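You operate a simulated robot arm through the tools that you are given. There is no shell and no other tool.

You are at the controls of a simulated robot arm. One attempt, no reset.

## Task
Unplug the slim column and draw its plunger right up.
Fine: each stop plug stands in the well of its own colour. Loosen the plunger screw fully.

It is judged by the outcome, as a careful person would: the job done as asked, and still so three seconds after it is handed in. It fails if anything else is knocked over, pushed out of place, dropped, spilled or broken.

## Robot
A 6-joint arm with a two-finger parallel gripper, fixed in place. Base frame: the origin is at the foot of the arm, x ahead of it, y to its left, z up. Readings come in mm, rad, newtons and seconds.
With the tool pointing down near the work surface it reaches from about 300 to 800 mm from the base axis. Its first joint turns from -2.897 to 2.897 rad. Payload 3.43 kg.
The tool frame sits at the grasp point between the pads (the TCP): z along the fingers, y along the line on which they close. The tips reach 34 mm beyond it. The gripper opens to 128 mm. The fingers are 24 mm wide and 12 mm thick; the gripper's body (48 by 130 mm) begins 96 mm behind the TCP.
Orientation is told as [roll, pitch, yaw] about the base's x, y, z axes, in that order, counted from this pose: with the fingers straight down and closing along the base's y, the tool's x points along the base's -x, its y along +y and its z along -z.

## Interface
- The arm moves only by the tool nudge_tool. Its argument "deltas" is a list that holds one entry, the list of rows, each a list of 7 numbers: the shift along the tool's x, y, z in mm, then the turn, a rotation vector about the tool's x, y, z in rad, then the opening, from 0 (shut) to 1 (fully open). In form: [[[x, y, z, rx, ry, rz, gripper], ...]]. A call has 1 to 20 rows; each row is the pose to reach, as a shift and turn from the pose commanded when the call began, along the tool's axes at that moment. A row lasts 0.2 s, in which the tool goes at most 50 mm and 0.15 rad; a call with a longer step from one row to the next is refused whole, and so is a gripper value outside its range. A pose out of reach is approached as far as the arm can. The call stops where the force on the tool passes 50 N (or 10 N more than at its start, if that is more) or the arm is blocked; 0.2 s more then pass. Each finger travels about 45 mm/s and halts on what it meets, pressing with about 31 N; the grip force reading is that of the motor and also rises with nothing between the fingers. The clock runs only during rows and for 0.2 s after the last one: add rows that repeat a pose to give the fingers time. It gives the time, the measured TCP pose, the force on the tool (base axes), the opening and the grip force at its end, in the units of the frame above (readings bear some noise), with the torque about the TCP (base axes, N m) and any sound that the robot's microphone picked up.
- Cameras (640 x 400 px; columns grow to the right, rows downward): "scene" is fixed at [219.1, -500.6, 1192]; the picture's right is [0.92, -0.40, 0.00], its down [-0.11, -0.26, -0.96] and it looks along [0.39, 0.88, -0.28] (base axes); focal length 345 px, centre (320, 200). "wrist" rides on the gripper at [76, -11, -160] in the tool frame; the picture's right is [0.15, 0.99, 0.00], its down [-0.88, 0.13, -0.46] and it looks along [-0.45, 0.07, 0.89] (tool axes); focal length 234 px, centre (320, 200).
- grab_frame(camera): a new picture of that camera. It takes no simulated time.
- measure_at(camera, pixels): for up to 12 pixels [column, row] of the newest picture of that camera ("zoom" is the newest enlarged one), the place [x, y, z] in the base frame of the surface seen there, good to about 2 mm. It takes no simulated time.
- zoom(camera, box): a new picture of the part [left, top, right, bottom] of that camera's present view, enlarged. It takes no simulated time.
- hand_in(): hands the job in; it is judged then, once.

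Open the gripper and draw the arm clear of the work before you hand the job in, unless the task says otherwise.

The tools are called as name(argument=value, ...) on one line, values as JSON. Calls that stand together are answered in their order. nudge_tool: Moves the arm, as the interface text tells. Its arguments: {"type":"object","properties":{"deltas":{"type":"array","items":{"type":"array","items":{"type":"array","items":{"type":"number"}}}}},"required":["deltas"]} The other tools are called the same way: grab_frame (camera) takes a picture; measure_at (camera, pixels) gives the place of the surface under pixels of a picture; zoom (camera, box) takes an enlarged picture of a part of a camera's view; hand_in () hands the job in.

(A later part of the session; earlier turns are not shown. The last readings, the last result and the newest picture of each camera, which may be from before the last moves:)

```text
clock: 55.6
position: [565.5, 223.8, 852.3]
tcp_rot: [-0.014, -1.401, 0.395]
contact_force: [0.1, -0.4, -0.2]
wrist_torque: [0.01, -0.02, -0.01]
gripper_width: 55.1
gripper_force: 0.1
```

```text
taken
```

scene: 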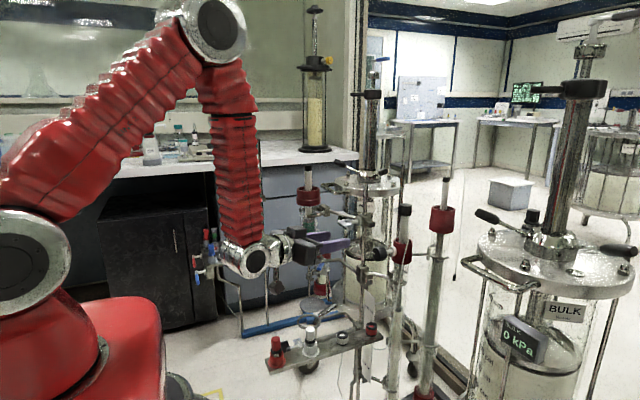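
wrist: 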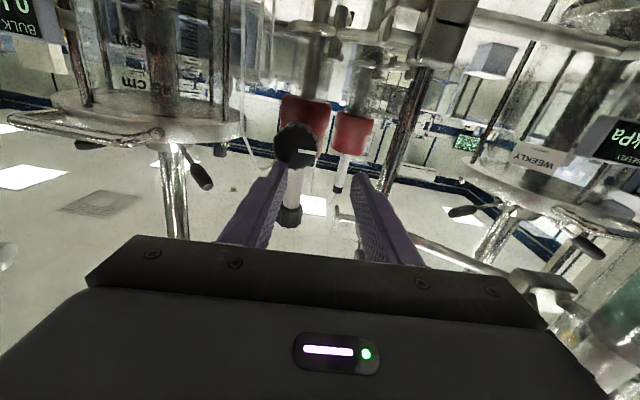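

The in-plane pitch worked with no reach warning. Now I yaw back to 0 and finish the pitch to 90° while moving to about (635, 211, 830).

nudge_tool(deltas=[[[2, -6.4, 10.4, 0.0636, -0.0283, 0.0049, 0.43], [4, -12.9, 20.7, 0.1272, -0.0565, 0.0098, 0.43], [6, -19.3, 31.1, 0.1908, -0.0848, 0.0148, 0.43], [8, -25.7, 41.5, 0.2543, -0.113, 0.0197, 0.43], [10, -32.2, 51.8, 0.3179, -0.1413, 0.0246, 0.43], [11.97, -38.6, 62.2, 0.3815, -0.1695, 0.0295, 0.43], [11.97, -38.6, 62.2, 0.3815, -0.1695, 0.0295, 0.43]]])

grab_frame(camera="wrist")

grab_frame(camera="scene")

```text
clock: 57.2
position: [635.5, 210.8, 827.8]
tcp_rot: [-2.027, -1.565, 2.023]
contact_force: [-0.1, 1.3, 0.6]
wrist_torque: [-0.03, 0.03, 0.02]
gripper_width: 55.0
gripper_force: 0.0
```

```text
taken
```

wrist: 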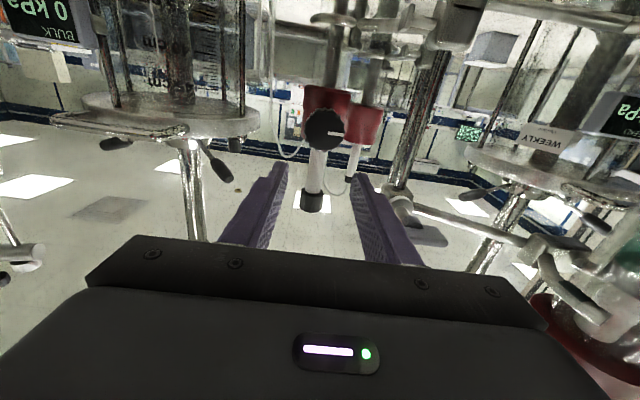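

```text
taken
```

scene: 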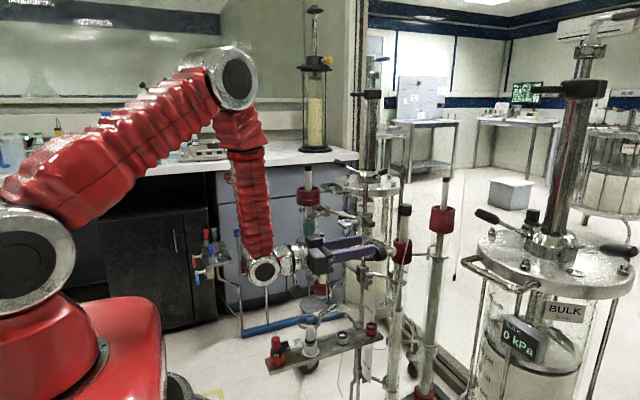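

Pointing along +x at (635.5, 210.8, 827.8). I lower to the knob's height (z 795) and take a look.

nudge_tool(deltas=[[[10, 0, 0, 0, 0, 0, 0.43], [20, 0, 0, 0, 0, 0, 0.43], [28, 0, 0, 0, 0, 0, 0.43], [33, 0, 0, 0, 0, 0, 0.43], [33, 0, 0, 0, 0, 0, 0.43]]])

grab_frame(camera="wrist")

zoom(camera="scene", box=[300, 200, 420, 290])

```text
clock: 58.4
position: [634.0, 210.2, 794.1]
tcp_rot: [-1.976, -1.566, 1.972]
contact_force: [0.2, -0.8, 0.6]
wrist_torque: [-0.02, -0.02, 0.03]
gripper_width: 55.0
gripper_force: 0.0
```

```text
taken
```

wrist: 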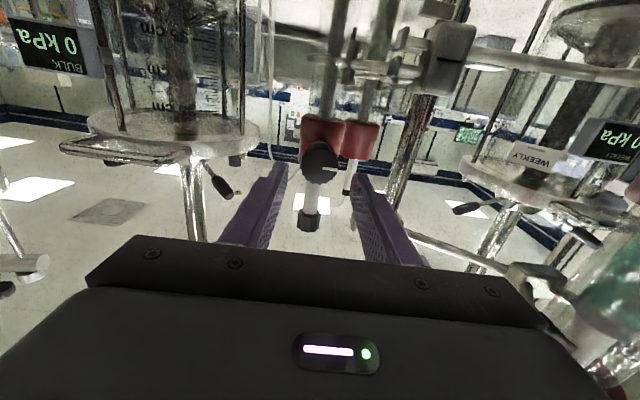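

```text
4.44 times, centred on (360, 245) of scene
```

zoom: 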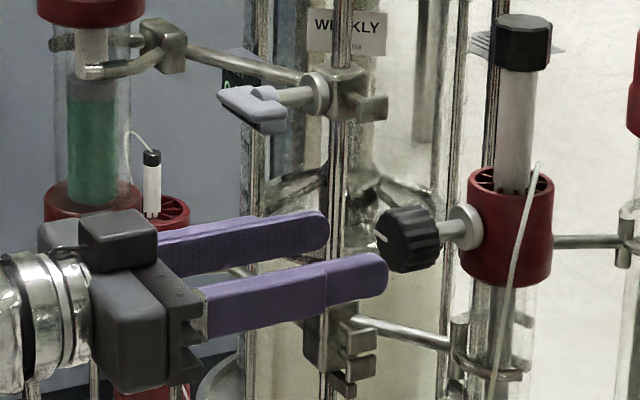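

Now aligned on the knob's axis. I test the roll range by turning the tool +1.4 rad about its own axis (so that I can then turn far in the loosening, negative, direction).

nudge_tool(deltas=[[[0, 0, 0, 0, 0, 0.14, 0.43], [0, 0, 0, 0, 0, 0.28, 0.43], [0, 0, 0, 0, 0, 0.42, 0.43], [0, 0, 0, 0, 0, 0.56, 0.43], [0, 0, 0, 0, 0, 0.7, 0.43], [0, 0, 0, 0, 0, 0.84, 0.43], [0, 0, 0, 0, 0, 0.98, 0.43], [0, 0, 0, 0, 0, 1.12, 0.43], [0, 0, 0, 0, 0, 1.26, 0.43], [0, 0, 0, 0, 0, 1.4, 0.43], [0, 0, 0, 0, 0, 1.4, 0.43]]])

grab_frame(camera="wrist")

zoom(camera="scene", box=[300, 200, 420, 290])

```text
clock: 60.8
position: [636.0, 211.4, 796.9]
tcp_rot: [1.571, -0.174, -1.574]
contact_force: [-0.7, 0.6, 0.2]
wrist_torque: [0.0, 0.01, 0.02]
gripper_width: 55.0
gripper_force: 0.1
```

```text
taken
```

wrist: 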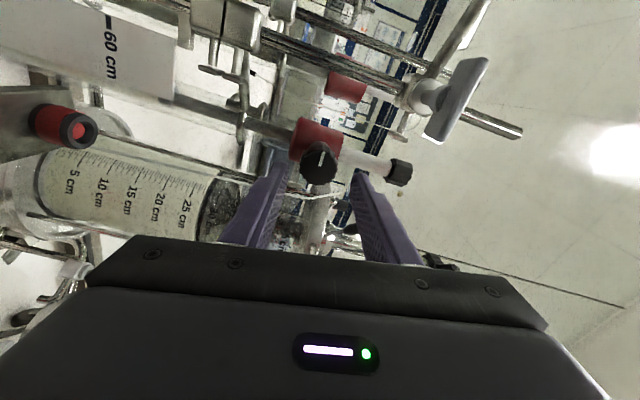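

```text
4.44 times, centred on (360, 245) of scene
```

zoom: 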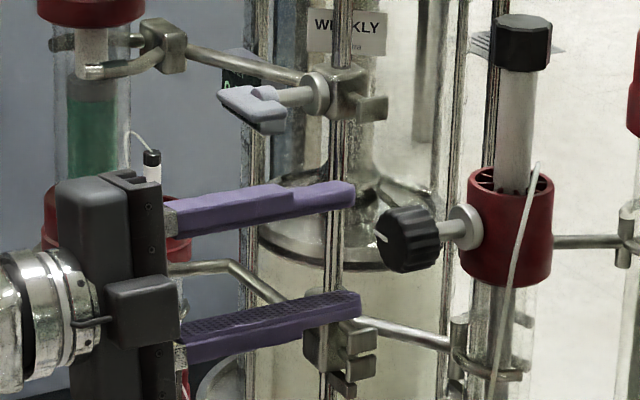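

Roll +1.4 is reachable. I extend the test by another +1.2 rad to learn the range.

nudge_tool(deltas=[[[0, 0, 0, 0, 0, 0.14, 0.43], [0, 0, 0, 0, 0, 0.28, 0.43], [0, 0, 0, 0, 0, 0.42, 0.43], [0, 0, 0, 0, 0, 0.56, 0.43], [0, 0, 0, 0, 0, 0.7, 0.43], [0, 0, 0, 0, 0, 0.84, 0.43], [0, 0, 0, 0, 0, 0.98, 0.43], [0, 0, 0, 0, 0, 1.1, 0.43], [0, 0, 0, 0, 0, 1.2, 0.43], [0, 0, 0, 0, 0, 1.2, 0.43]]])

grab_frame(camera="wrist")

```text
clock: 63.0
position: [637.2, 211.2, 795.9]
tcp_rot: [1.574, 1.023, -1.57]
contact_force: [0.1, 0.7, 0.7]
wrist_torque: [0.0, -0.02, -0.02]
gripper_width: 55.2
gripper_force: 0.1
```

```text
taken
```

wrist: 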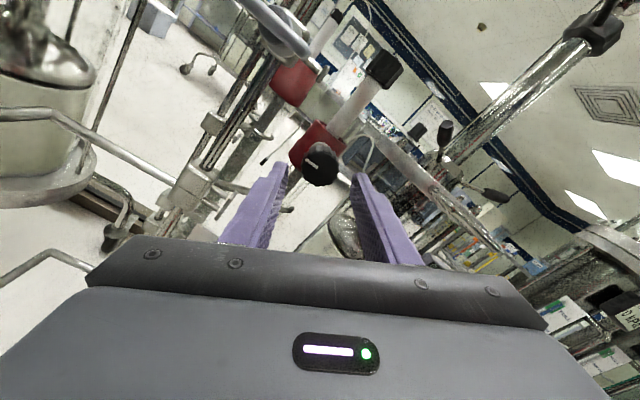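

Roll +2.6 rad is fine too. The axis is aligned within about 1 mm, so I advance 48 mm to straddle the knob (tips to x≈718, boss at 738).

nudge_tool(deltas=[[[0, 0, 8, 0, 0, 0, 0.43], [0, 0, 16, 0, 0, 0, 0.43], [0, 0, 24, 0, 0, 0, 0.43], [0, 0, 31, 0, 0, 0, 0.43], [0, 0, 38, 0, 0, 0, 0.43], [0, 0, 44, 0, 0, 0, 0.43], [0, 0, 48, 0, 0, 0, 0.43], [0, 0, 48, 0, 0, 0, 0.43]]])

zoom(camera="wrist", box=[240, 120, 400, 260])

zoom(camera="scene", box=[340, 220, 420, 280])

```text
clock: 64.8
position: [682.6, 210.7, 795.5]
tcp_rot: [1.574, 1.024, -1.572]
contact_force: [-0.8, -0.4, -1.4]
wrist_torque: [0.01, -0.04, 0.0]
gripper_width: 55.1
gripper_force: 0.0
```

```text
2.86 times, centred on (320, 190) of wrist
```

zoom: 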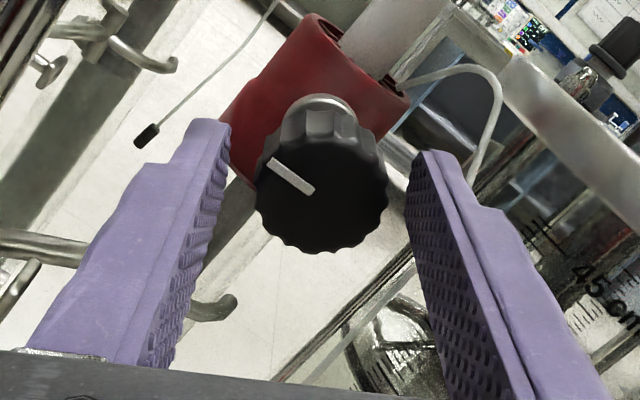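

```text
6.67 times, centred on (380, 250) of scene
```

zoom: 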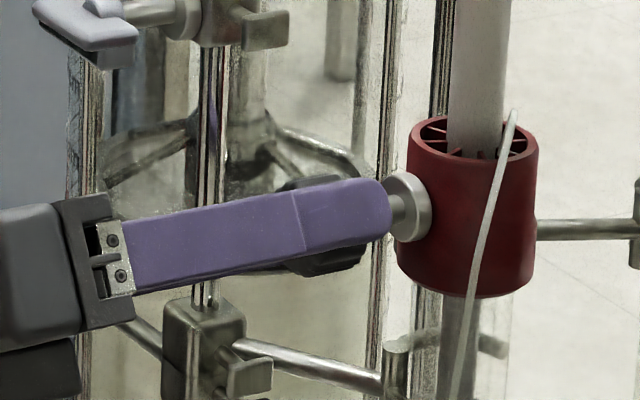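

The knob (322,195 in the zoom) sits centred between the fingers. I close the grip.

nudge_tool(deltas=[[[0, 0, 0, 0, 0, 0, 0.1], [0, 0, 0, 0, 0, 0, 0.1], [0, 0, 0, 0, 0, 0, 0.1], [0, 0, 0, 0, 0, 0, 0.1]]])

zoom(camera="wrist", box=[240, 120, 400, 260])

```text
clock: 65.8
position: [683.5, 210.7, 795.5]
tcp_rot: [1.574, 1.024, -1.57]
contact_force: [1.0, -5.2, 2.9]
wrist_torque: [-0.01, 0.33, 0.58]
gripper_width: 37.4
gripper_force: 45.0
```

```text
2.86 times, centred on (320, 190) of wrist
```

zoom: 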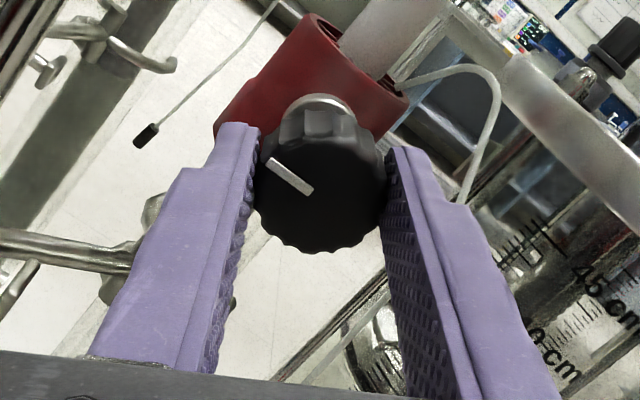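

Gripped at 37.4 mm with ~6 N lateral force only. I turn counter-clockwise (viewed from the front; negative about the tool axis) by 0.5 rad first.

nudge_tool(deltas=[[[0, 0, 0, 0, 0, -0.08, 0.1], [0, 0, 0, 0, 0, -0.18, 0.1], [0, 0, 0, 0, 0, -0.29, 0.1], [0, 0, 0, 0, 0, -0.4, 0.1], [0, 0, 0, 0, 0, -0.5, 0.1], [0, 0, 0, 0, 0, -0.5, 0.1]]])

zoom(camera="wrist", box=[240, 120, 400, 260])

zoom(camera="scene", box=[340, 220, 420, 280])

```text
clock: 67.2
position: [683.8, 210.9, 795.8]
tcp_rot: [1.571, 0.522, -1.573]
contact_force: [-13.9, -1.9, 2.4]
wrist_torque: [-0.03, 0.58, 0.34]
gripper_width: 37.5
gripper_force: 45.2
```

```text
2.86 times, centred on (320, 190) of wrist
```

zoom: 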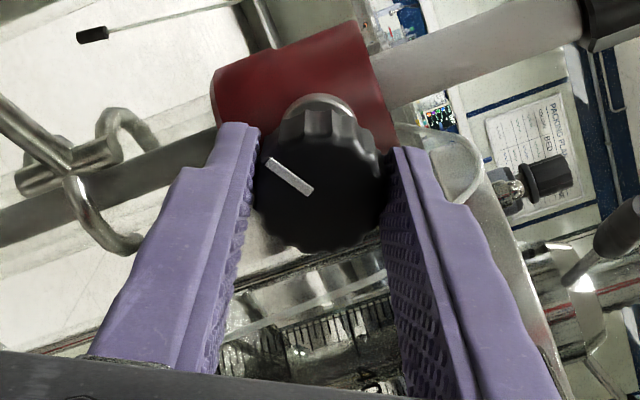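

```text
6.67 times, centred on (380, 250) of scene
```

zoom: 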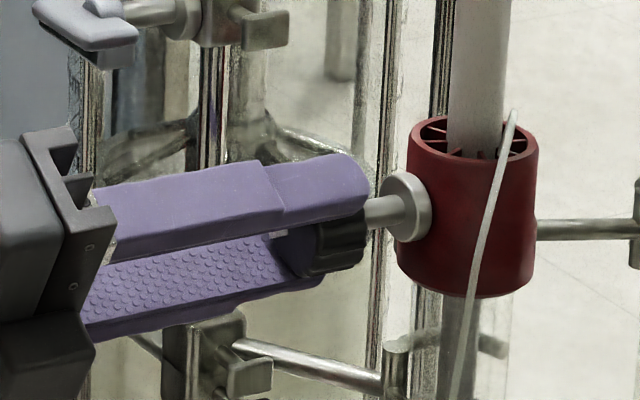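

The indicator turns with the fingers, and an axial force (−13.9 N in x) shows the screw is backing out toward me. I measure the knob face position to estimate the pitch.

zoom(camera="wrist", box=[280, 160, 360, 220])

measure_at(camera="zoom", pixels=[[300, 300], [340, 300], [320, 330], [300, 260], [350, 330], [280, 330], [330, 270], [310, 350]])

```text
6.67 times, centred on (320, 190) of wrist
```

zoom: 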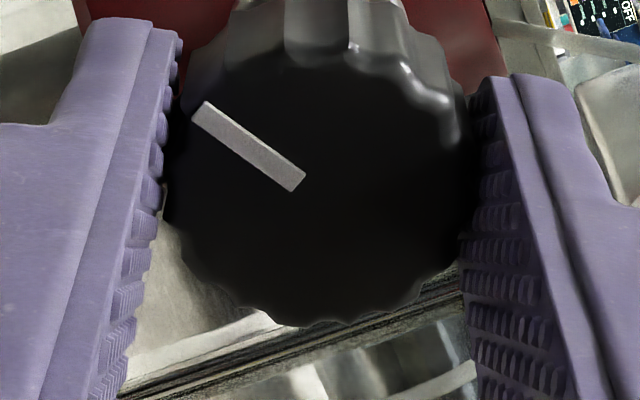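

```text
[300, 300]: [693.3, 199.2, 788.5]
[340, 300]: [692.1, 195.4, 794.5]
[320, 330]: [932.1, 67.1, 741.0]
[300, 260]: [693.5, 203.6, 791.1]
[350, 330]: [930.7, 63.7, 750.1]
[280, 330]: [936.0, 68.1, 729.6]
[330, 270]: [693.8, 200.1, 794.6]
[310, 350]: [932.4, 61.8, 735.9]
```

Face is still at about x 693. I keep turning another 1.2 rad with a slight retraction (1.5 mm) to follow the screw out, watching the axial force.

nudge_tool(deltas=[[[0, 0, -0.3, 0, 0, -0.1, 0.1], [0, 0, -0.5, 0, 0, -0.22, 0.1], [0, 0, -0.65, 0, 0, -0.34, 0.1], [0, 0, -0.8, 0, 0, -0.46, 0.1], [0, 0, -0.9, 0, 0, -0.58, 0.1], [0, 0, -1, 0, 0, -0.7, 0.1], [0, 0, -1.1, 0, 0, -0.82, 0.1], [0, 0, -1.2, 0, 0, -0.94, 0.1], [0, 0, -1.35, 0, 0, -1.06, 0.1], [0, 0, -1.5, 0, 0, -1.2, 0.1], [0, 0, -1.5, 0, 0, -1.2, 0.1]]])

zoom(camera="wrist", box=[280, 160, 360, 220])

measure_at(camera="zoom", pixels=[[300, 300], [340, 300], [300, 260], [330, 270], [250, 150], [360, 200]])

```text
clock: 69.6
position: [683.3, 211.8, 794.8]
tcp_rot: [1.57, -0.677, -1.573]
contact_force: [30.3, 7.1, -27.7]
wrist_torque: [0.02, 0.07, 0.77]
gripper_width: 37.7
gripper_force: 44.7
```

```text
6.67 times, centred on (320, 190) of wrist
```

zoom: 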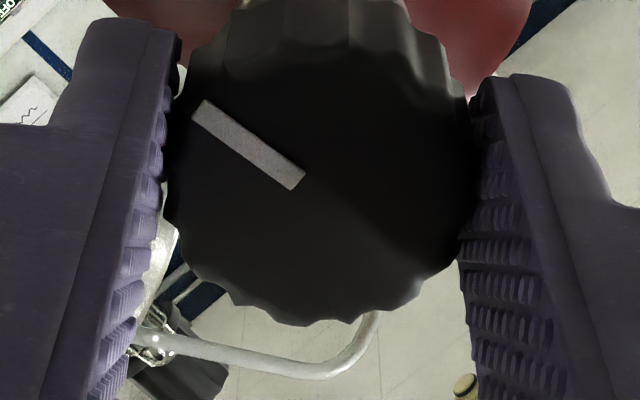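

```text
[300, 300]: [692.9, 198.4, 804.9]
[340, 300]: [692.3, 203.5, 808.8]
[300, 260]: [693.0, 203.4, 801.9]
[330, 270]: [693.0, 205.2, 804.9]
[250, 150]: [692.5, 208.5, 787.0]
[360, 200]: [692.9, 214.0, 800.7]
```

Knob has turned 1.7 rad so far, nearly torque-free, but I over-retracted slightly (Fx +30 N) and there is ~28 N of downward side pull from a sub-millimetre axis offset. I null these with a half-millimetre correction.

nudge_tool(deltas=[[[0.2, -0.2, 0.3, 0, 0, 0, 0.1], [0.4, -0.35, 0.55, 0, 0, 0, 0.1], [0.4, -0.35, 0.55, 0, 0, 0, 0.1]]])

```text
clock: 70.4
position: [684.0, 210.8, 794.5]
tcp_rot: [1.568, -0.677, -1.571]
contact_force: [27.5, 5.5, -24.9]
wrist_torque: [0.06, 0.11, 0.62]
gripper_width: 37.7
gripper_force: 44.9
```

The force barely changed, so I check whether anything has shifted: zoom on the collar with the same box as before.

zoom(camera="scene", box=[360, 232, 424, 272])

measure_at(camera="zoom", pixels=[[290, 197], [315, 193], [350, 190], [430, 220], [430, 110], [260, 200], [280, 215]])

grab_frame(camera="scene")

```text
10.00 times, centred on (392, 252) of scene
```

zoom: 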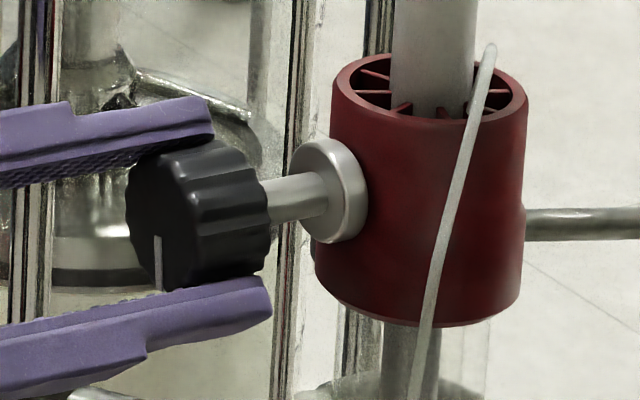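

```text
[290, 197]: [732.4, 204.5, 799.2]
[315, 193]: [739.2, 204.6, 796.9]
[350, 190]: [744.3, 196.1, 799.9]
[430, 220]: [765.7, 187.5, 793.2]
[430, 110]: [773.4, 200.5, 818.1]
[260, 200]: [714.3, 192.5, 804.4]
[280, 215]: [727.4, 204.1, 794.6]
```

```text
taken
```

scene: 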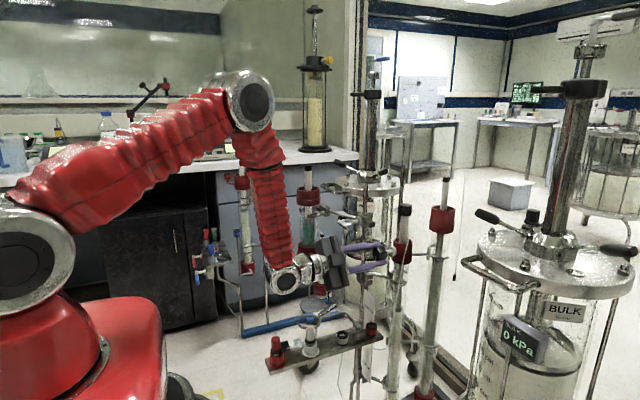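

Knob and collar haven't shifted; the indicator has gone from left to down (counter-clockwise, 97°), with no axial travel. I release, so the stored side forces vanish, and re-centre before the next stroke.

nudge_tool(deltas=[[[0, 0, 0, 0, 0, 0, 0.43], [0, 0, 0, 0, 0, 0, 0.43], [0, 0, 0, 0, 0, 0, 0.43], [0, 0, 0, 0, 0, 0, 0.43]]])

zoom(camera="wrist", box=[270, 150, 370, 230])

measure_at(camera="zoom", pixels=[[320, 220], [250, 250], [400, 250], [320, 150], [320, 310]])

```text
clock: 71.4
position: [682.0, 210.2, 795.9]
tcp_rot: [1.575, -0.678, -1.576]
contact_force: [0.1, -0.7, 0.1]
wrist_torque: [-0.03, 0.0, 0.0]
gripper_width: 55.0
gripper_force: 0.0
```

```text
5.00 times, centred on (320, 190) of wrist
```

zoom: 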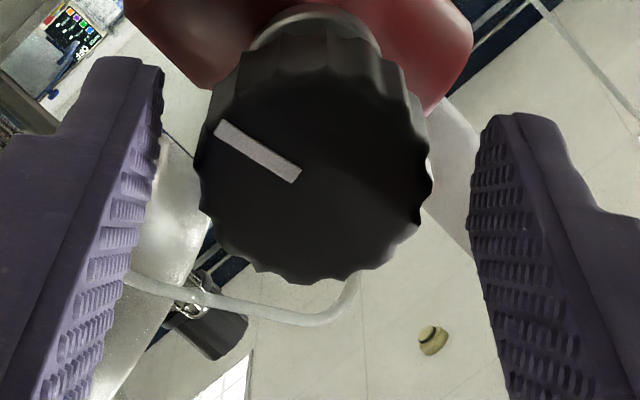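

```text
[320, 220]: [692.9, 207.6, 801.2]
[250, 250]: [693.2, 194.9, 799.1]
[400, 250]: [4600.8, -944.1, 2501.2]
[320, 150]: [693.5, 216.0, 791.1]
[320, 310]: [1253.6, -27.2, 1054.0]
```

Forces are zero and we're centred within half a millimetre. I grip again and turn −1.5 rad without any retraction.

nudge_tool(deltas=[[[0, 0, 0, 0, 0, 0, 0.1], [0, 0, 0, 0, 0, 0, 0.1], [0, 0, 0, 0, 0, 0, 0.1], [0, 0, 0, 0, 0, -0.1, 0.1], [0, 0, 0, 0, 0, -0.2, 0.1], [0, 0, 0, 0, 0, -0.3, 0.1], [0, 0, 0, 0, 0, -0.4, 0.1], [0, 0, 0, 0, 0, -0.5, 0.1], [0, 0, 0, 0, 0, -0.6, 0.1], [0, 0, 0, 0, 0, -0.7, 0.1], [0, 0, 0, 0, 0, -0.8, 0.1], [0, 0, 0, 0, 0, -0.9, 0.1], [0, 0, 0, 0, 0, -1, 0.1], [0, 0, 0, 0, 0, -1.1, 0.1], [0, 0, 0, 0, 0, -1.2, 0.1], [0, 0, 0, 0, 0, -1.3, 0.1], [0, 0, 0, 0, 0, -1.4, 0.1], [0, 0, 0, 0, 0, -1.5, 0.1], [0, 0, 0, 0, 0, -1.5, 0.1]]])

zoom(camera="wrist", box=[270, 150, 370, 230])

zoom(camera="scene", box=[360, 232, 424, 272])

```text
clock: 75.4
position: [682.5, 210.9, 796.2]
tcp_rot: [-1.572, -0.964, 1.568]
contact_force: [-23.8, -12.0, -5.9]
wrist_torque: [-0.03, 0.67, 0.03]
gripper_width: 37.8
gripper_force: 45.1
```

```text
5.00 times, centred on (320, 190) of wrist
```

zoom: 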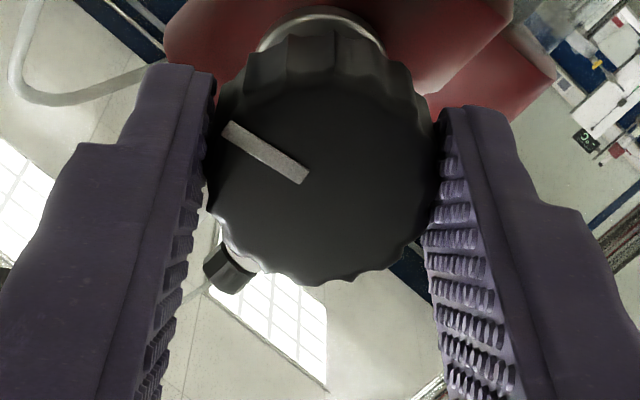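

```text
10.00 times, centred on (392, 252) of scene
```

zoom: 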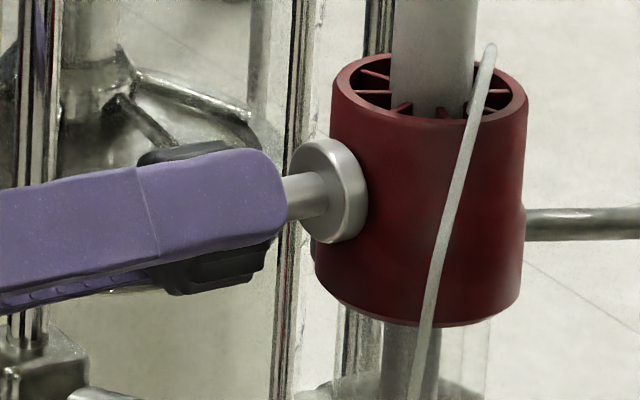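

Another 1.5 rad done (183° in total), still turning freely. I continue by −1.8 rad with a 0.5 mm retraction.

nudge_tool(deltas=[[[0, 0, -0.2, 0, 0, -0.1, 0.1], [0, 0, -0.3, 0, 0, -0.2, 0.1], [0, 0, -0.4, 0, 0, -0.3, 0.1], [0, 0, -0.5, 0, 0, -0.4, 0.1], [0, 0, -0.5, 0, 0, -0.5, 0.1], [0, 0, -0.5, 0, 0, -0.6, 0.1], [0, 0, -0.5, 0, 0, -0.7, 0.1], [0, 0, -0.5, 0, 0, -0.8, 0.1], [0, 0, -0.5, 0, 0, -0.9, 0.1], [0, 0, -0.5, 0, 0, -1, 0.1], [0, 0, -0.5, 0, 0, -1.1, 0.1], [0, 0, -0.5, 0, 0, -1.2, 0.1], [0, 0, -0.5, 0, 0, -1.3, 0.1], [0, 0, -0.5, 0, 0, -1.4, 0.1], [0, 0, -0.5, 0, 0, -1.5, 0.1], [0, 0, -0.5, 0, 0, -1.6, 0.1], [0, 0, -0.5, 0, 0, -1.7, 0.1], [0, 0, -0.5, 0, 0, -1.8, 0.1], [0, 0, -0.5, 0, 0, -1.8, 0.1]]])

zoom(camera="wrist", box=[270, 150, 370, 230])

zoom(camera="scene", box=[360, 232, 424, 272])

```text
clock: 79.4
position: [683.9, 210.1, 794.5]
tcp_rot: [-1.576, 0.835, 1.563]
contact_force: [10.0, -7.3, -12.4]
wrist_torque: [1.07, 0.02, -0.25]
gripper_width: 36.7
gripper_force: 44.9
```

```text
5.00 times, centred on (320, 190) of wrist
```

zoom: 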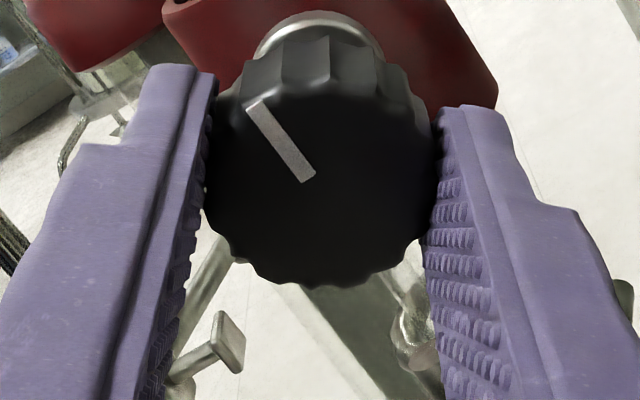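

```text
10.00 times, centred on (392, 252) of scene
```

zoom: 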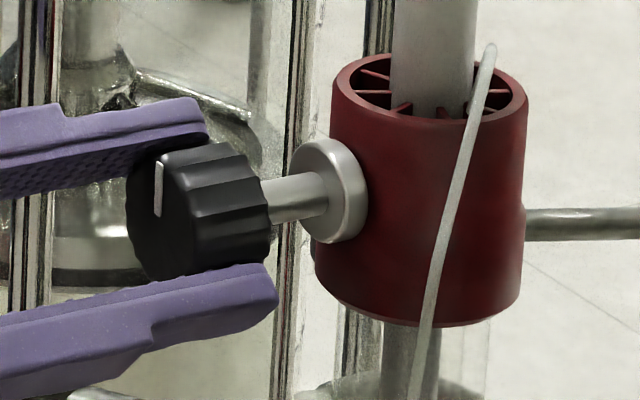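

The knob has hit its stop: torque about the axis jumped to 1.07 N·m and the pads slipped slightly; the indicator now points straight up (270° from the start). The screw is fully loosened, so I open the fingers.

nudge_tool(deltas=[[[0, 0, 0, 0, 0, 0, 0.45], [0, 0, 0, 0, 0, 0, 0.45], [0, 0, 0, 0, 0, 0, 0.45], [0, 0, 0, 0, 0, 0, 0.45]]])

zoom(camera="scene", box=[360, 180, 424, 272])

zoom(camera="wrist", box=[270, 150, 370, 230])

```text
clock: 80.4
position: [681.3, 210.1, 794.6]
tcp_rot: [-1.574, 0.835, 1.566]
contact_force: [-1.0, -1.0, 0.3]
wrist_torque: [0.0, -0.01, -0.01]
gripper_width: 57.5
gripper_force: 0.1
```

```text
4.35 times, centred on (392, 226) of scene
```

zoom: 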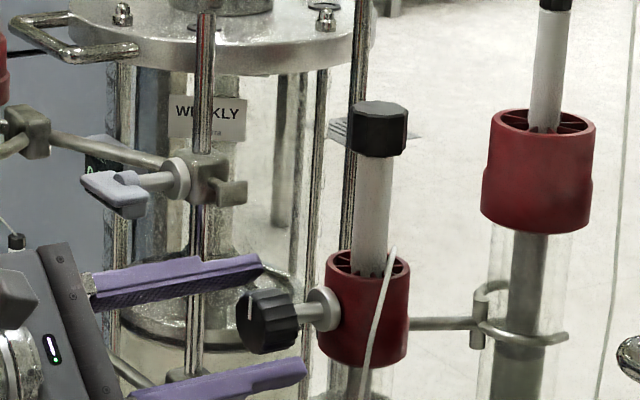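

```text
5.00 times, centred on (320, 190) of wrist
```

zoom: 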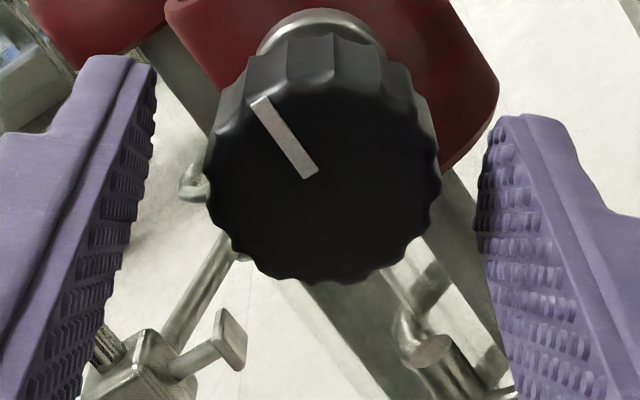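

To confirm it is the real end stop, I regrip and try just 0.15 rad more.

nudge_tool(deltas=[[[0, 0, 0, 0, 0, 0, 0.1], [0, 0, 0, 0, 0, 0, 0.1], [0, 0, 0, 0, 0, 0, 0.1], [0, 0, 0, 0, 0, -0.05, 0.1], [0, 0, 0, 0, 0, -0.1, 0.1], [0, 0, 0, 0, 0, -0.15, 0.1], [0, 0, 0, 0, 0, -0.15, 0.1]]])

zoom(camera="scene", box=[360, 232, 424, 272])

```text
clock: 82.0
position: [682.9, 210.5, 793.7]
tcp_rot: [-1.571, 0.987, 1.565]
contact_force: [-6.3, -6.0, -5.9]
wrist_torque: [0.82, -0.26, 0.19]
gripper_width: 37.5
gripper_force: 44.5
```

```text
10.00 times, centred on (392, 252) of scene
```

zoom: 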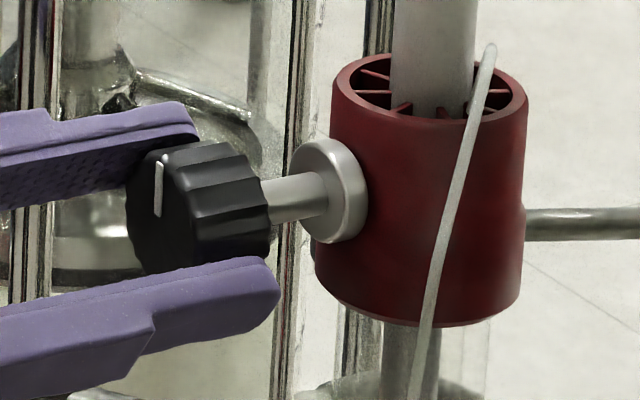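

Torque rises immediately (0.82 N·m) and the indicator stays put: it is the end stop. I open and retract 50 mm along the tool axis.

nudge_tool(deltas=[[[0, 0, 0, 0, 0, 0, 0.45], [0, 0, 0, 0, 0, 0, 0.45], [0, 0, 0, 0, 0, 0, 0.45], [0, 0, -8, 0, 0, 0, 0.45], [0, 0, -18, 0, 0, 0, 0.45], [0, 0, -30, 0, 0, 0, 0.45], [0, 0, -42, 0, 0, 0, 0.45], [0, 0, -50, 0, 0, 0, 0.45], [0, 0, -50, 0, 0, 0, 0.45]]])

zoom(camera="scene", box=[330, 190, 440, 290])

```text
clock: 84.0
position: [632.2, 210.4, 796.2]
tcp_rot: [-1.574, 0.986, 1.564]
contact_force: [-0.3, -0.1, -1.4]
wrist_torque: [0.02, 0.05, -0.02]
gripper_width: 57.8
gripper_force: 0.0
```

```text
4.00 times, centred on (385, 240) of scene
```

zoom: 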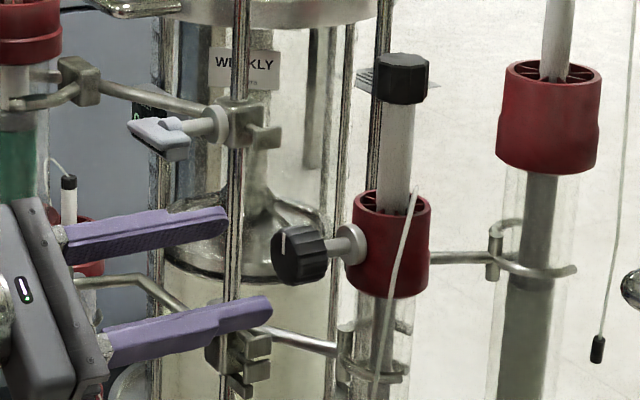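

Clear of the knob, indicator still at 12 o'clock. I unroll the tool by +2.55 rad in place.

nudge_tool(deltas=[[[0, 0, 0, 0, 0, 0.1417, 0.45], [0, 0, 0, 0, 0, 0.2833, 0.45], [0, 0, 0, 0, 0, 0.425, 0.45], [0, 0, 0, 0, 0, 0.5667, 0.45], [0, 0, 0, 0, 0, 0.7083, 0.45], [0, 0, 0, 0, 0, 0.85, 0.45], [0, 0, 0, 0, 0, 0.9917, 0.45], [0, 0, 0, 0, 0, 1.1333, 0.45], [0, 0, 0, 0, 0, 1.275, 0.45], [0, 0, 0, 0, 0, 1.4167, 0.45], [0, 0, 0, 0, 0, 1.5583, 0.45], [0, 0, 0, 0, 0, 1.7, 0.45], [0, 0, 0, 0, 0, 1.8417, 0.45], [0, 0, 0, 0, 0, 1.9833, 0.45], [0, 0, 0, 0, 0, 2.125, 0.45], [0, 0, 0, 0, 0, 2.2667, 0.45], [0, 0, 0, 0, 0, 2.4083, 0.45], [0, 0, 0, 0, 0, 2.55, 0.45], [0, 0, 0, 0, 0, 2.55, 0.45]]])

grab_frame(camera="scene")

```text
clock: 88.0
position: [632.7, 210.7, 794.5]
tcp_rot: [-2.102, -1.567, 2.098]
contact_force: [0.8, 0.4, -0.3]
wrist_torque: [0.01, 0.01, -0.01]
gripper_width: 57.3
gripper_force: 0.1
```

```text
taken
```

scene: 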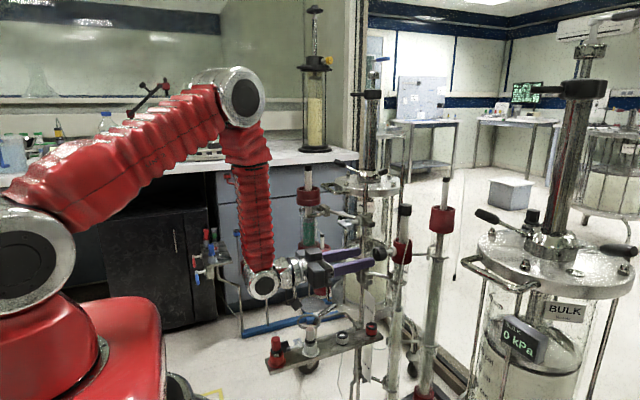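

Unrolled cleanly. Next I rise to the plunger cap's height (z≈911) and yaw 20° so the gripper body stays away from the stand rod and T-handle, stopping 130 mm short of the cap.

nudge_tool(deltas=[[[-16.6, -6.2, 1, -0.05, 0, 0, 0.45], [-33.2, -12.4, 3, -0.1, 0, 0, 0.45], [-49.8, -18.6, 6, -0.15, 0, 0, 0.45], [-66.4, -24.8, 10, -0.2, 0, 0, 0.45], [-83, -31, 14, -0.25, 0, 0, 0.45], [-99.6, -37.2, 19, -0.3, 0, 0, 0.45], [-116.2, -43.3, 23.7, -0.35, 0, 0, 0.45], [-116.2, -43.3, 23.7, -0.35, 0, 0, 0.45]]])

grab_frame(camera="wrist")

zoom(camera="scene", box=[280, 160, 440, 280])

```text
clock: 89.8
position: [656.9, 170.1, 912.7]
tcp_rot: [-1.562, -1.565, 1.909]
contact_force: [0.2, 0.5, -0.8]
wrist_torque: [-0.02, -0.05, 0.02]
gripper_width: 57.7
gripper_force: 0.1
```

```text
taken
```

wrist: 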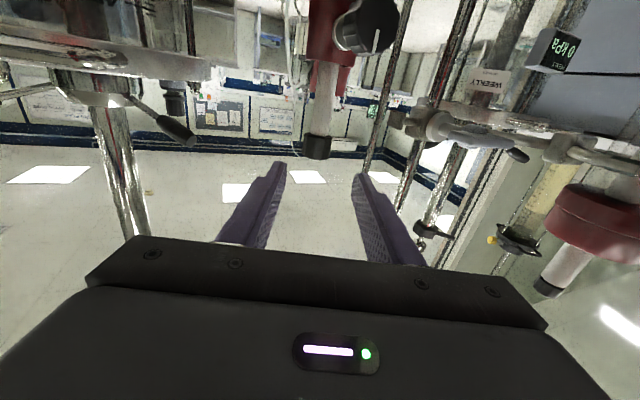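

```text
3.33 times, centred on (360, 220) of scene
```

zoom: 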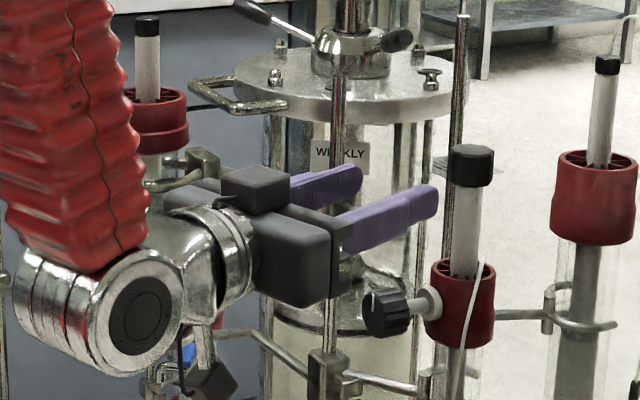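

Yaw is 0.35 and pose as intended. I measure the cap from the wrist view (cap around (318,147)) to refine its centre and height.

zoom(camera="wrist", box=[290, 110, 350, 170])

measure_at(camera="zoom", pixels=[[300, 300], [240, 300], [340, 300], [290, 260], [300, 355], [290, 200], [265, 200], [330, 200], [300, 340]])

```text
6.67 times, centred on (320, 140) of wrist
```

zoom: 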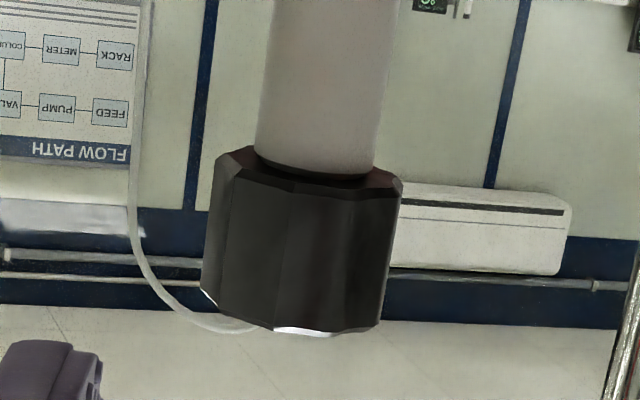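

```text
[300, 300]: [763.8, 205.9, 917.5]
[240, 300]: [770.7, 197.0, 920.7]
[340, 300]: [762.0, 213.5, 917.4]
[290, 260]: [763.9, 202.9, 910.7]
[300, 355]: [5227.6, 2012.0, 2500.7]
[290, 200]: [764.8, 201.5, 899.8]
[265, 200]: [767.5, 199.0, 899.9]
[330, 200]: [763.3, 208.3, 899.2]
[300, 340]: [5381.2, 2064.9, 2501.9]
```

Cap centre ≈ (778.5, 212.5), z 897–922. I advance 75 mm so the tips are just short of the cap, lower 2 mm, and check the centring.

nudge_tool(deltas=[[[0.5, 0, 15, 0, 0, 0, 0.45], [1, 0, 30, 0, 0, 0, 0.45], [1.5, 0, 45, 0, 0, 0, 0.45], [2, 0, 60, 0, 0, 0, 0.45], [2, 0, 75, 0, 0, 0, 0.45], [2, 0, 75, 0, 0, 0, 0.45]]])

zoom(camera="wrist", box=[260, 110, 380, 220])

zoom(camera="scene", box=[330, 170, 430, 250])

```text
clock: 91.2
position: [726.5, 193.2, 910.2]
tcp_rot: [-1.61, -1.565, 1.959]
contact_force: [0.4, -0.2, -0.5]
wrist_torque: [-0.02, -0.01, -0.02]
gripper_width: 57.5
gripper_force: 0.1
```

```text
3.64 times, centred on (320, 165) of wrist
```

zoom: 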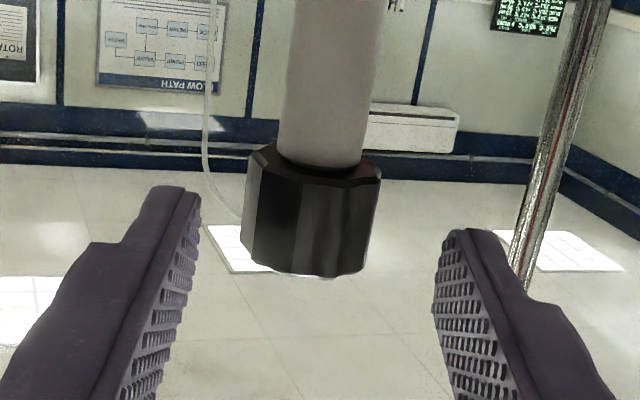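

```text
5.00 times, centred on (380, 210) of scene
```

zoom: 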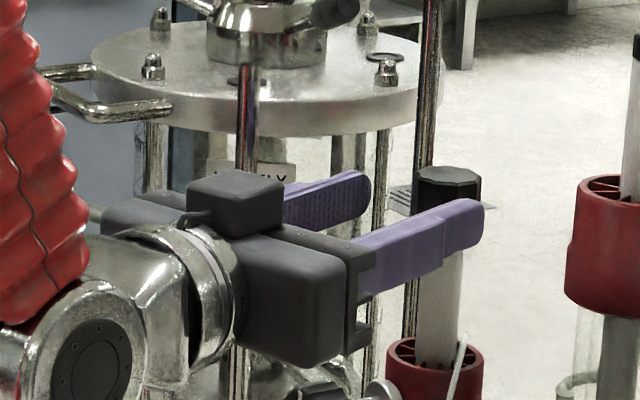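

The cap is nearly centred (slightly left: 312 vs 318). I shift 0.8 mm and advance 54 mm so the cap sits between the pads.

nudge_tool(deltas=[[[0, -0.8, 10, 0, 0, 0, 0.45], [0, -0.8, 20, 0, 0, 0, 0.45], [0, -0.8, 30, 0, 0, 0, 0.45], [0, -0.8, 40, 0, 0, 0, 0.45], [0, -0.8, 48, 0, 0, 0, 0.45], [0, -0.8, 54, 0, 0, 0, 0.45], [0, -0.8, 54, 0, 0, 0, 0.45]]])

zoom(camera="wrist", box=[260, 110, 380, 260])

zoom(camera="scene", box=[340, 170, 440, 250])

```text
clock: 92.8
position: [777.4, 210.3, 910.0]
tcp_rot: [-1.493, -1.563, 1.84]
contact_force: [-0.6, 0.1, 0.3]
wrist_torque: [-0.04, -0.02, 0.03]
gripper_width: 57.7
gripper_force: 0.1
```

```text
2.67 times, centred on (320, 185) of wrist
```

zoom: 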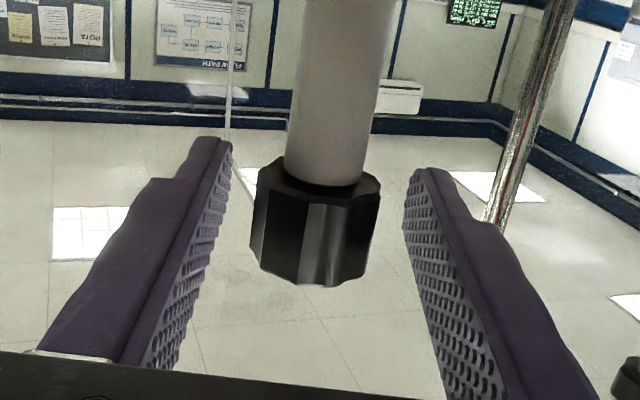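

```text
5.00 times, centred on (390, 210) of scene
```

zoom: 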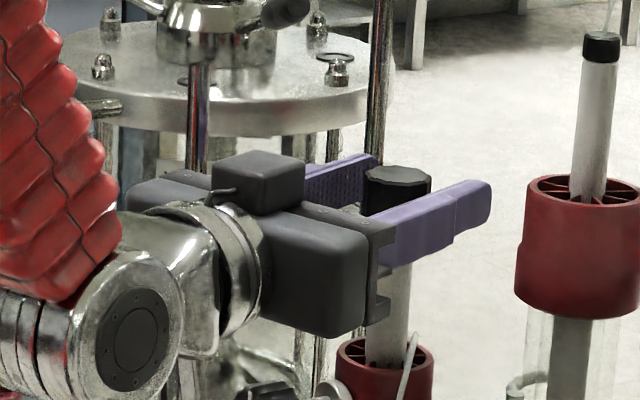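

The cap sits between the pads with no contact. I close the grip.

nudge_tool(deltas=[[[0, 0, 0, 0, 0, 0, 0], [0, 0, 0, 0, 0, 0, 0], [0, 0, 0, 0, 0, 0, 0], [0, 0, 0, 0, 0, 0, 0], [0, 0, 0, 0, 0, 0, 0]]])

zoom(camera="wrist", box=[260, 110, 380, 260])

```text
clock: 94.0
position: [778.0, 209.8, 909.0]
tcp_rot: [-1.547, -1.565, 1.893]
contact_force: [6.3, -13.5, -0.5]
wrist_torque: [1.15, 0.37, -0.3]
gripper_width: 32.7
gripper_force: 44.9
```

```text
2.67 times, centred on (320, 185) of wrist
```

zoom: 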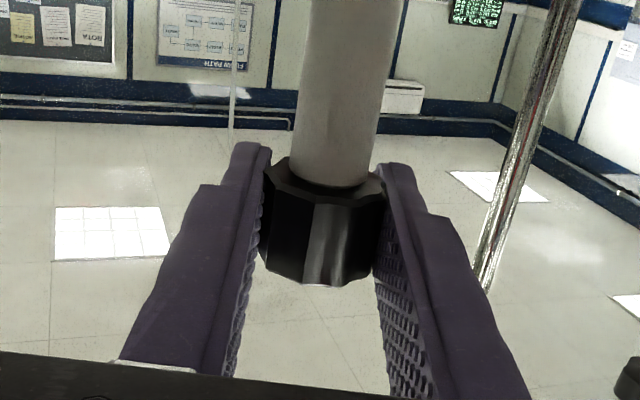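

Gripped at 32.7 mm; a 15 N lateral pull shows the cap is ~0.7 mm toward −y. I relieve that with a small shift.

nudge_tool(deltas=[[[0, -0.4, 0, 0, 0, 0, 0], [0, -0.7, 0, 0, 0, 0, 0], [0, -0.7, 0, 0, 0, 0, 0]]])

```text
clock: 94.8
position: [776.9, 210.3, 909.5]
tcp_rot: [-1.611, -1.567, 1.954]
contact_force: [1.8, -18.1, -0.4]
wrist_torque: [1.14, 0.09, -0.26]
gripper_width: 32.9
gripper_force: 44.9
```

The lateral reading did not drop, so I release and regrip at this slightly shifted position to see what the true offset is.

nudge_tool(deltas=[[[0, 0, 0, 0, 0, 0, 0.4], [0, 0, 0, 0, 0, 0, 0.4], [0, 0, 0, 0, 0, 0, 0.4], [0, 0, 0, 0, 0, 0, 0.4]]])

zoom(camera="wrist", box=[260, 110, 380, 230])

zoom(camera="scene", box=[360, 180, 440, 240])

```text
clock: 95.8
position: [776.6, 211.2, 909.1]
tcp_rot: [-1.576, -1.565, 1.921]
contact_force: [-0.3, -0.6, -0.1]
wrist_torque: [0.01, 0.0, 0.02]
gripper_width: 51.2
gripper_force: 0.1
```

```text
3.33 times, centred on (320, 170) of wrist
```

zoom: 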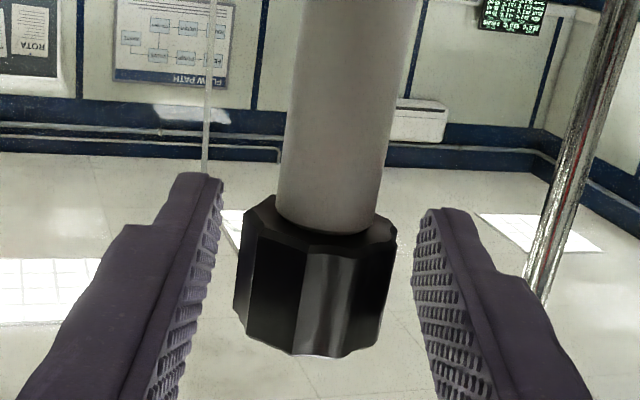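

```text
6.67 times, centred on (400, 210) of scene
```

zoom: 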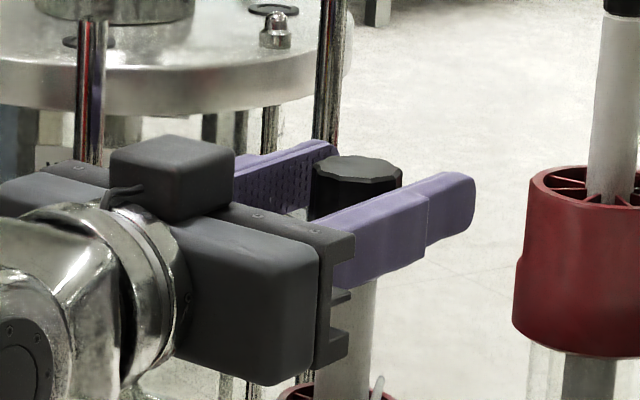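

Now the cap is centred within ~0.4 mm by the camera geometry. I close again.

nudge_tool(deltas=[[[0, 0, 0, 0, 0, 0, 0], [0, 0, 0, 0, 0, 0, 0], [0, 0, 0, 0, 0, 0, 0], [0, 0, 0, 0, 0, 0, 0], [0, 0, 0, 0, 0, 0, 0]]])

```text
clock: 97.0
position: [777.9, 209.8, 908.8]
tcp_rot: [-1.547, -1.567, 1.889]
contact_force: [5.8, -13.4, -0.5]
wrist_torque: [1.2, 0.29, -0.26]
gripper_width: 32.9
gripper_force: 45.2
```

The same modest reading (14 N) regardless of my shift, so it isn't a centring issue. I start drawing the plunger straight up slowly (tool −x is up) and watch the force.

nudge_tool(deltas=[[[-1, 0, 0, 0, 0, 0, 0], [-2, 0, 0, 0, 0, 0, 0], [-3, 0, 0, 0, 0, 0, 0], [-4, 0, 0, 0, 0, 0, 0], [-5, 0, 0, 0, 0, 0, 0], [-6, 0, 0, 0, 0, 0, 0], [-6, 0, 0, 0, 0, 0, 0]]])

zoom(camera="wrist", box=[260, 110, 380, 230])

zoom(camera="scene", box=[360, 180, 440, 240])

```text
clock: 98.6
position: [778.3, 209.0, 915.9]
tcp_rot: [-1.448, -1.567, 1.795]
contact_force: [-8.2, -25.3, -3.7]
wrist_torque: [0.91, 0.85, -0.21]
gripper_width: 32.9
gripper_force: 45.0
```

```text
3.33 times, centred on (320, 170) of wrist
```

zoom: 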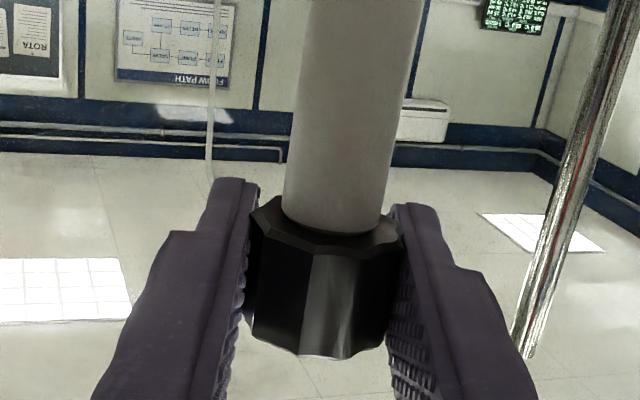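

```text
6.67 times, centred on (400, 210) of scene
```

zoom: 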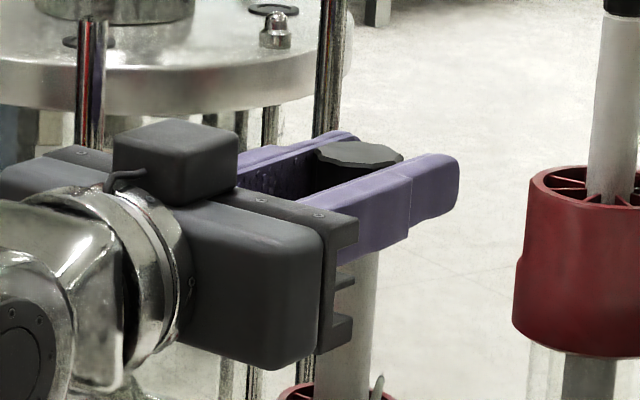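

The cap rose with the fingers (about 6–7 mm) with only ~4 N of axial drag. I continue up another 25 mm and watch the forces.

nudge_tool(deltas=[[[-2, 0, 0, 0, 0, 0, 0], [-4.5, 0, 0, 0, 0, 0, 0], [-7, 0, 0, 0, 0, 0, 0], [-10, 0, 0, 0, 0, 0, 0], [-13, 0, 0, 0, 0, 0, 0], [-16, 0, 0, 0, 0, 0, 0], [-19, 0, 0, 0, 0, 0, 0], [-22, 0, 0, 0, 0, 0, 0], [-25, 0, 0, 0, 0, 0, 0], [-25, 0, 0, 0, 0, 0, 0]]])

zoom(camera="scene", box=[350, 160, 446, 260])

```text
clock: 100.8
position: [777.9, 209.5, 939.9]
tcp_rot: [-1.598, -1.564, 1.945]
contact_force: [-6.4, -28.9, -3.2]
wrist_torque: [0.86, 0.79, -0.18]
gripper_width: 32.7
gripper_force: 45.1
```

```text
4.00 times, centred on (398, 210) of scene
```

zoom: 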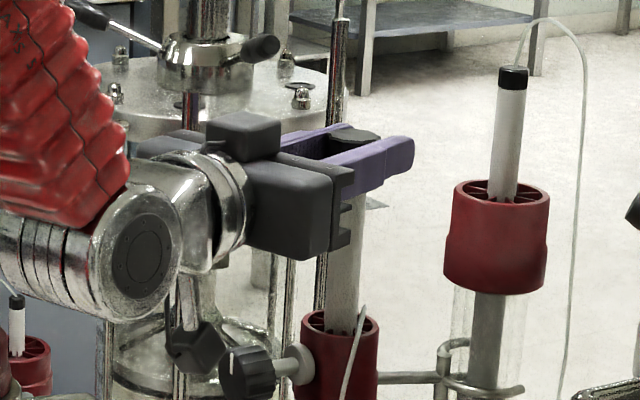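

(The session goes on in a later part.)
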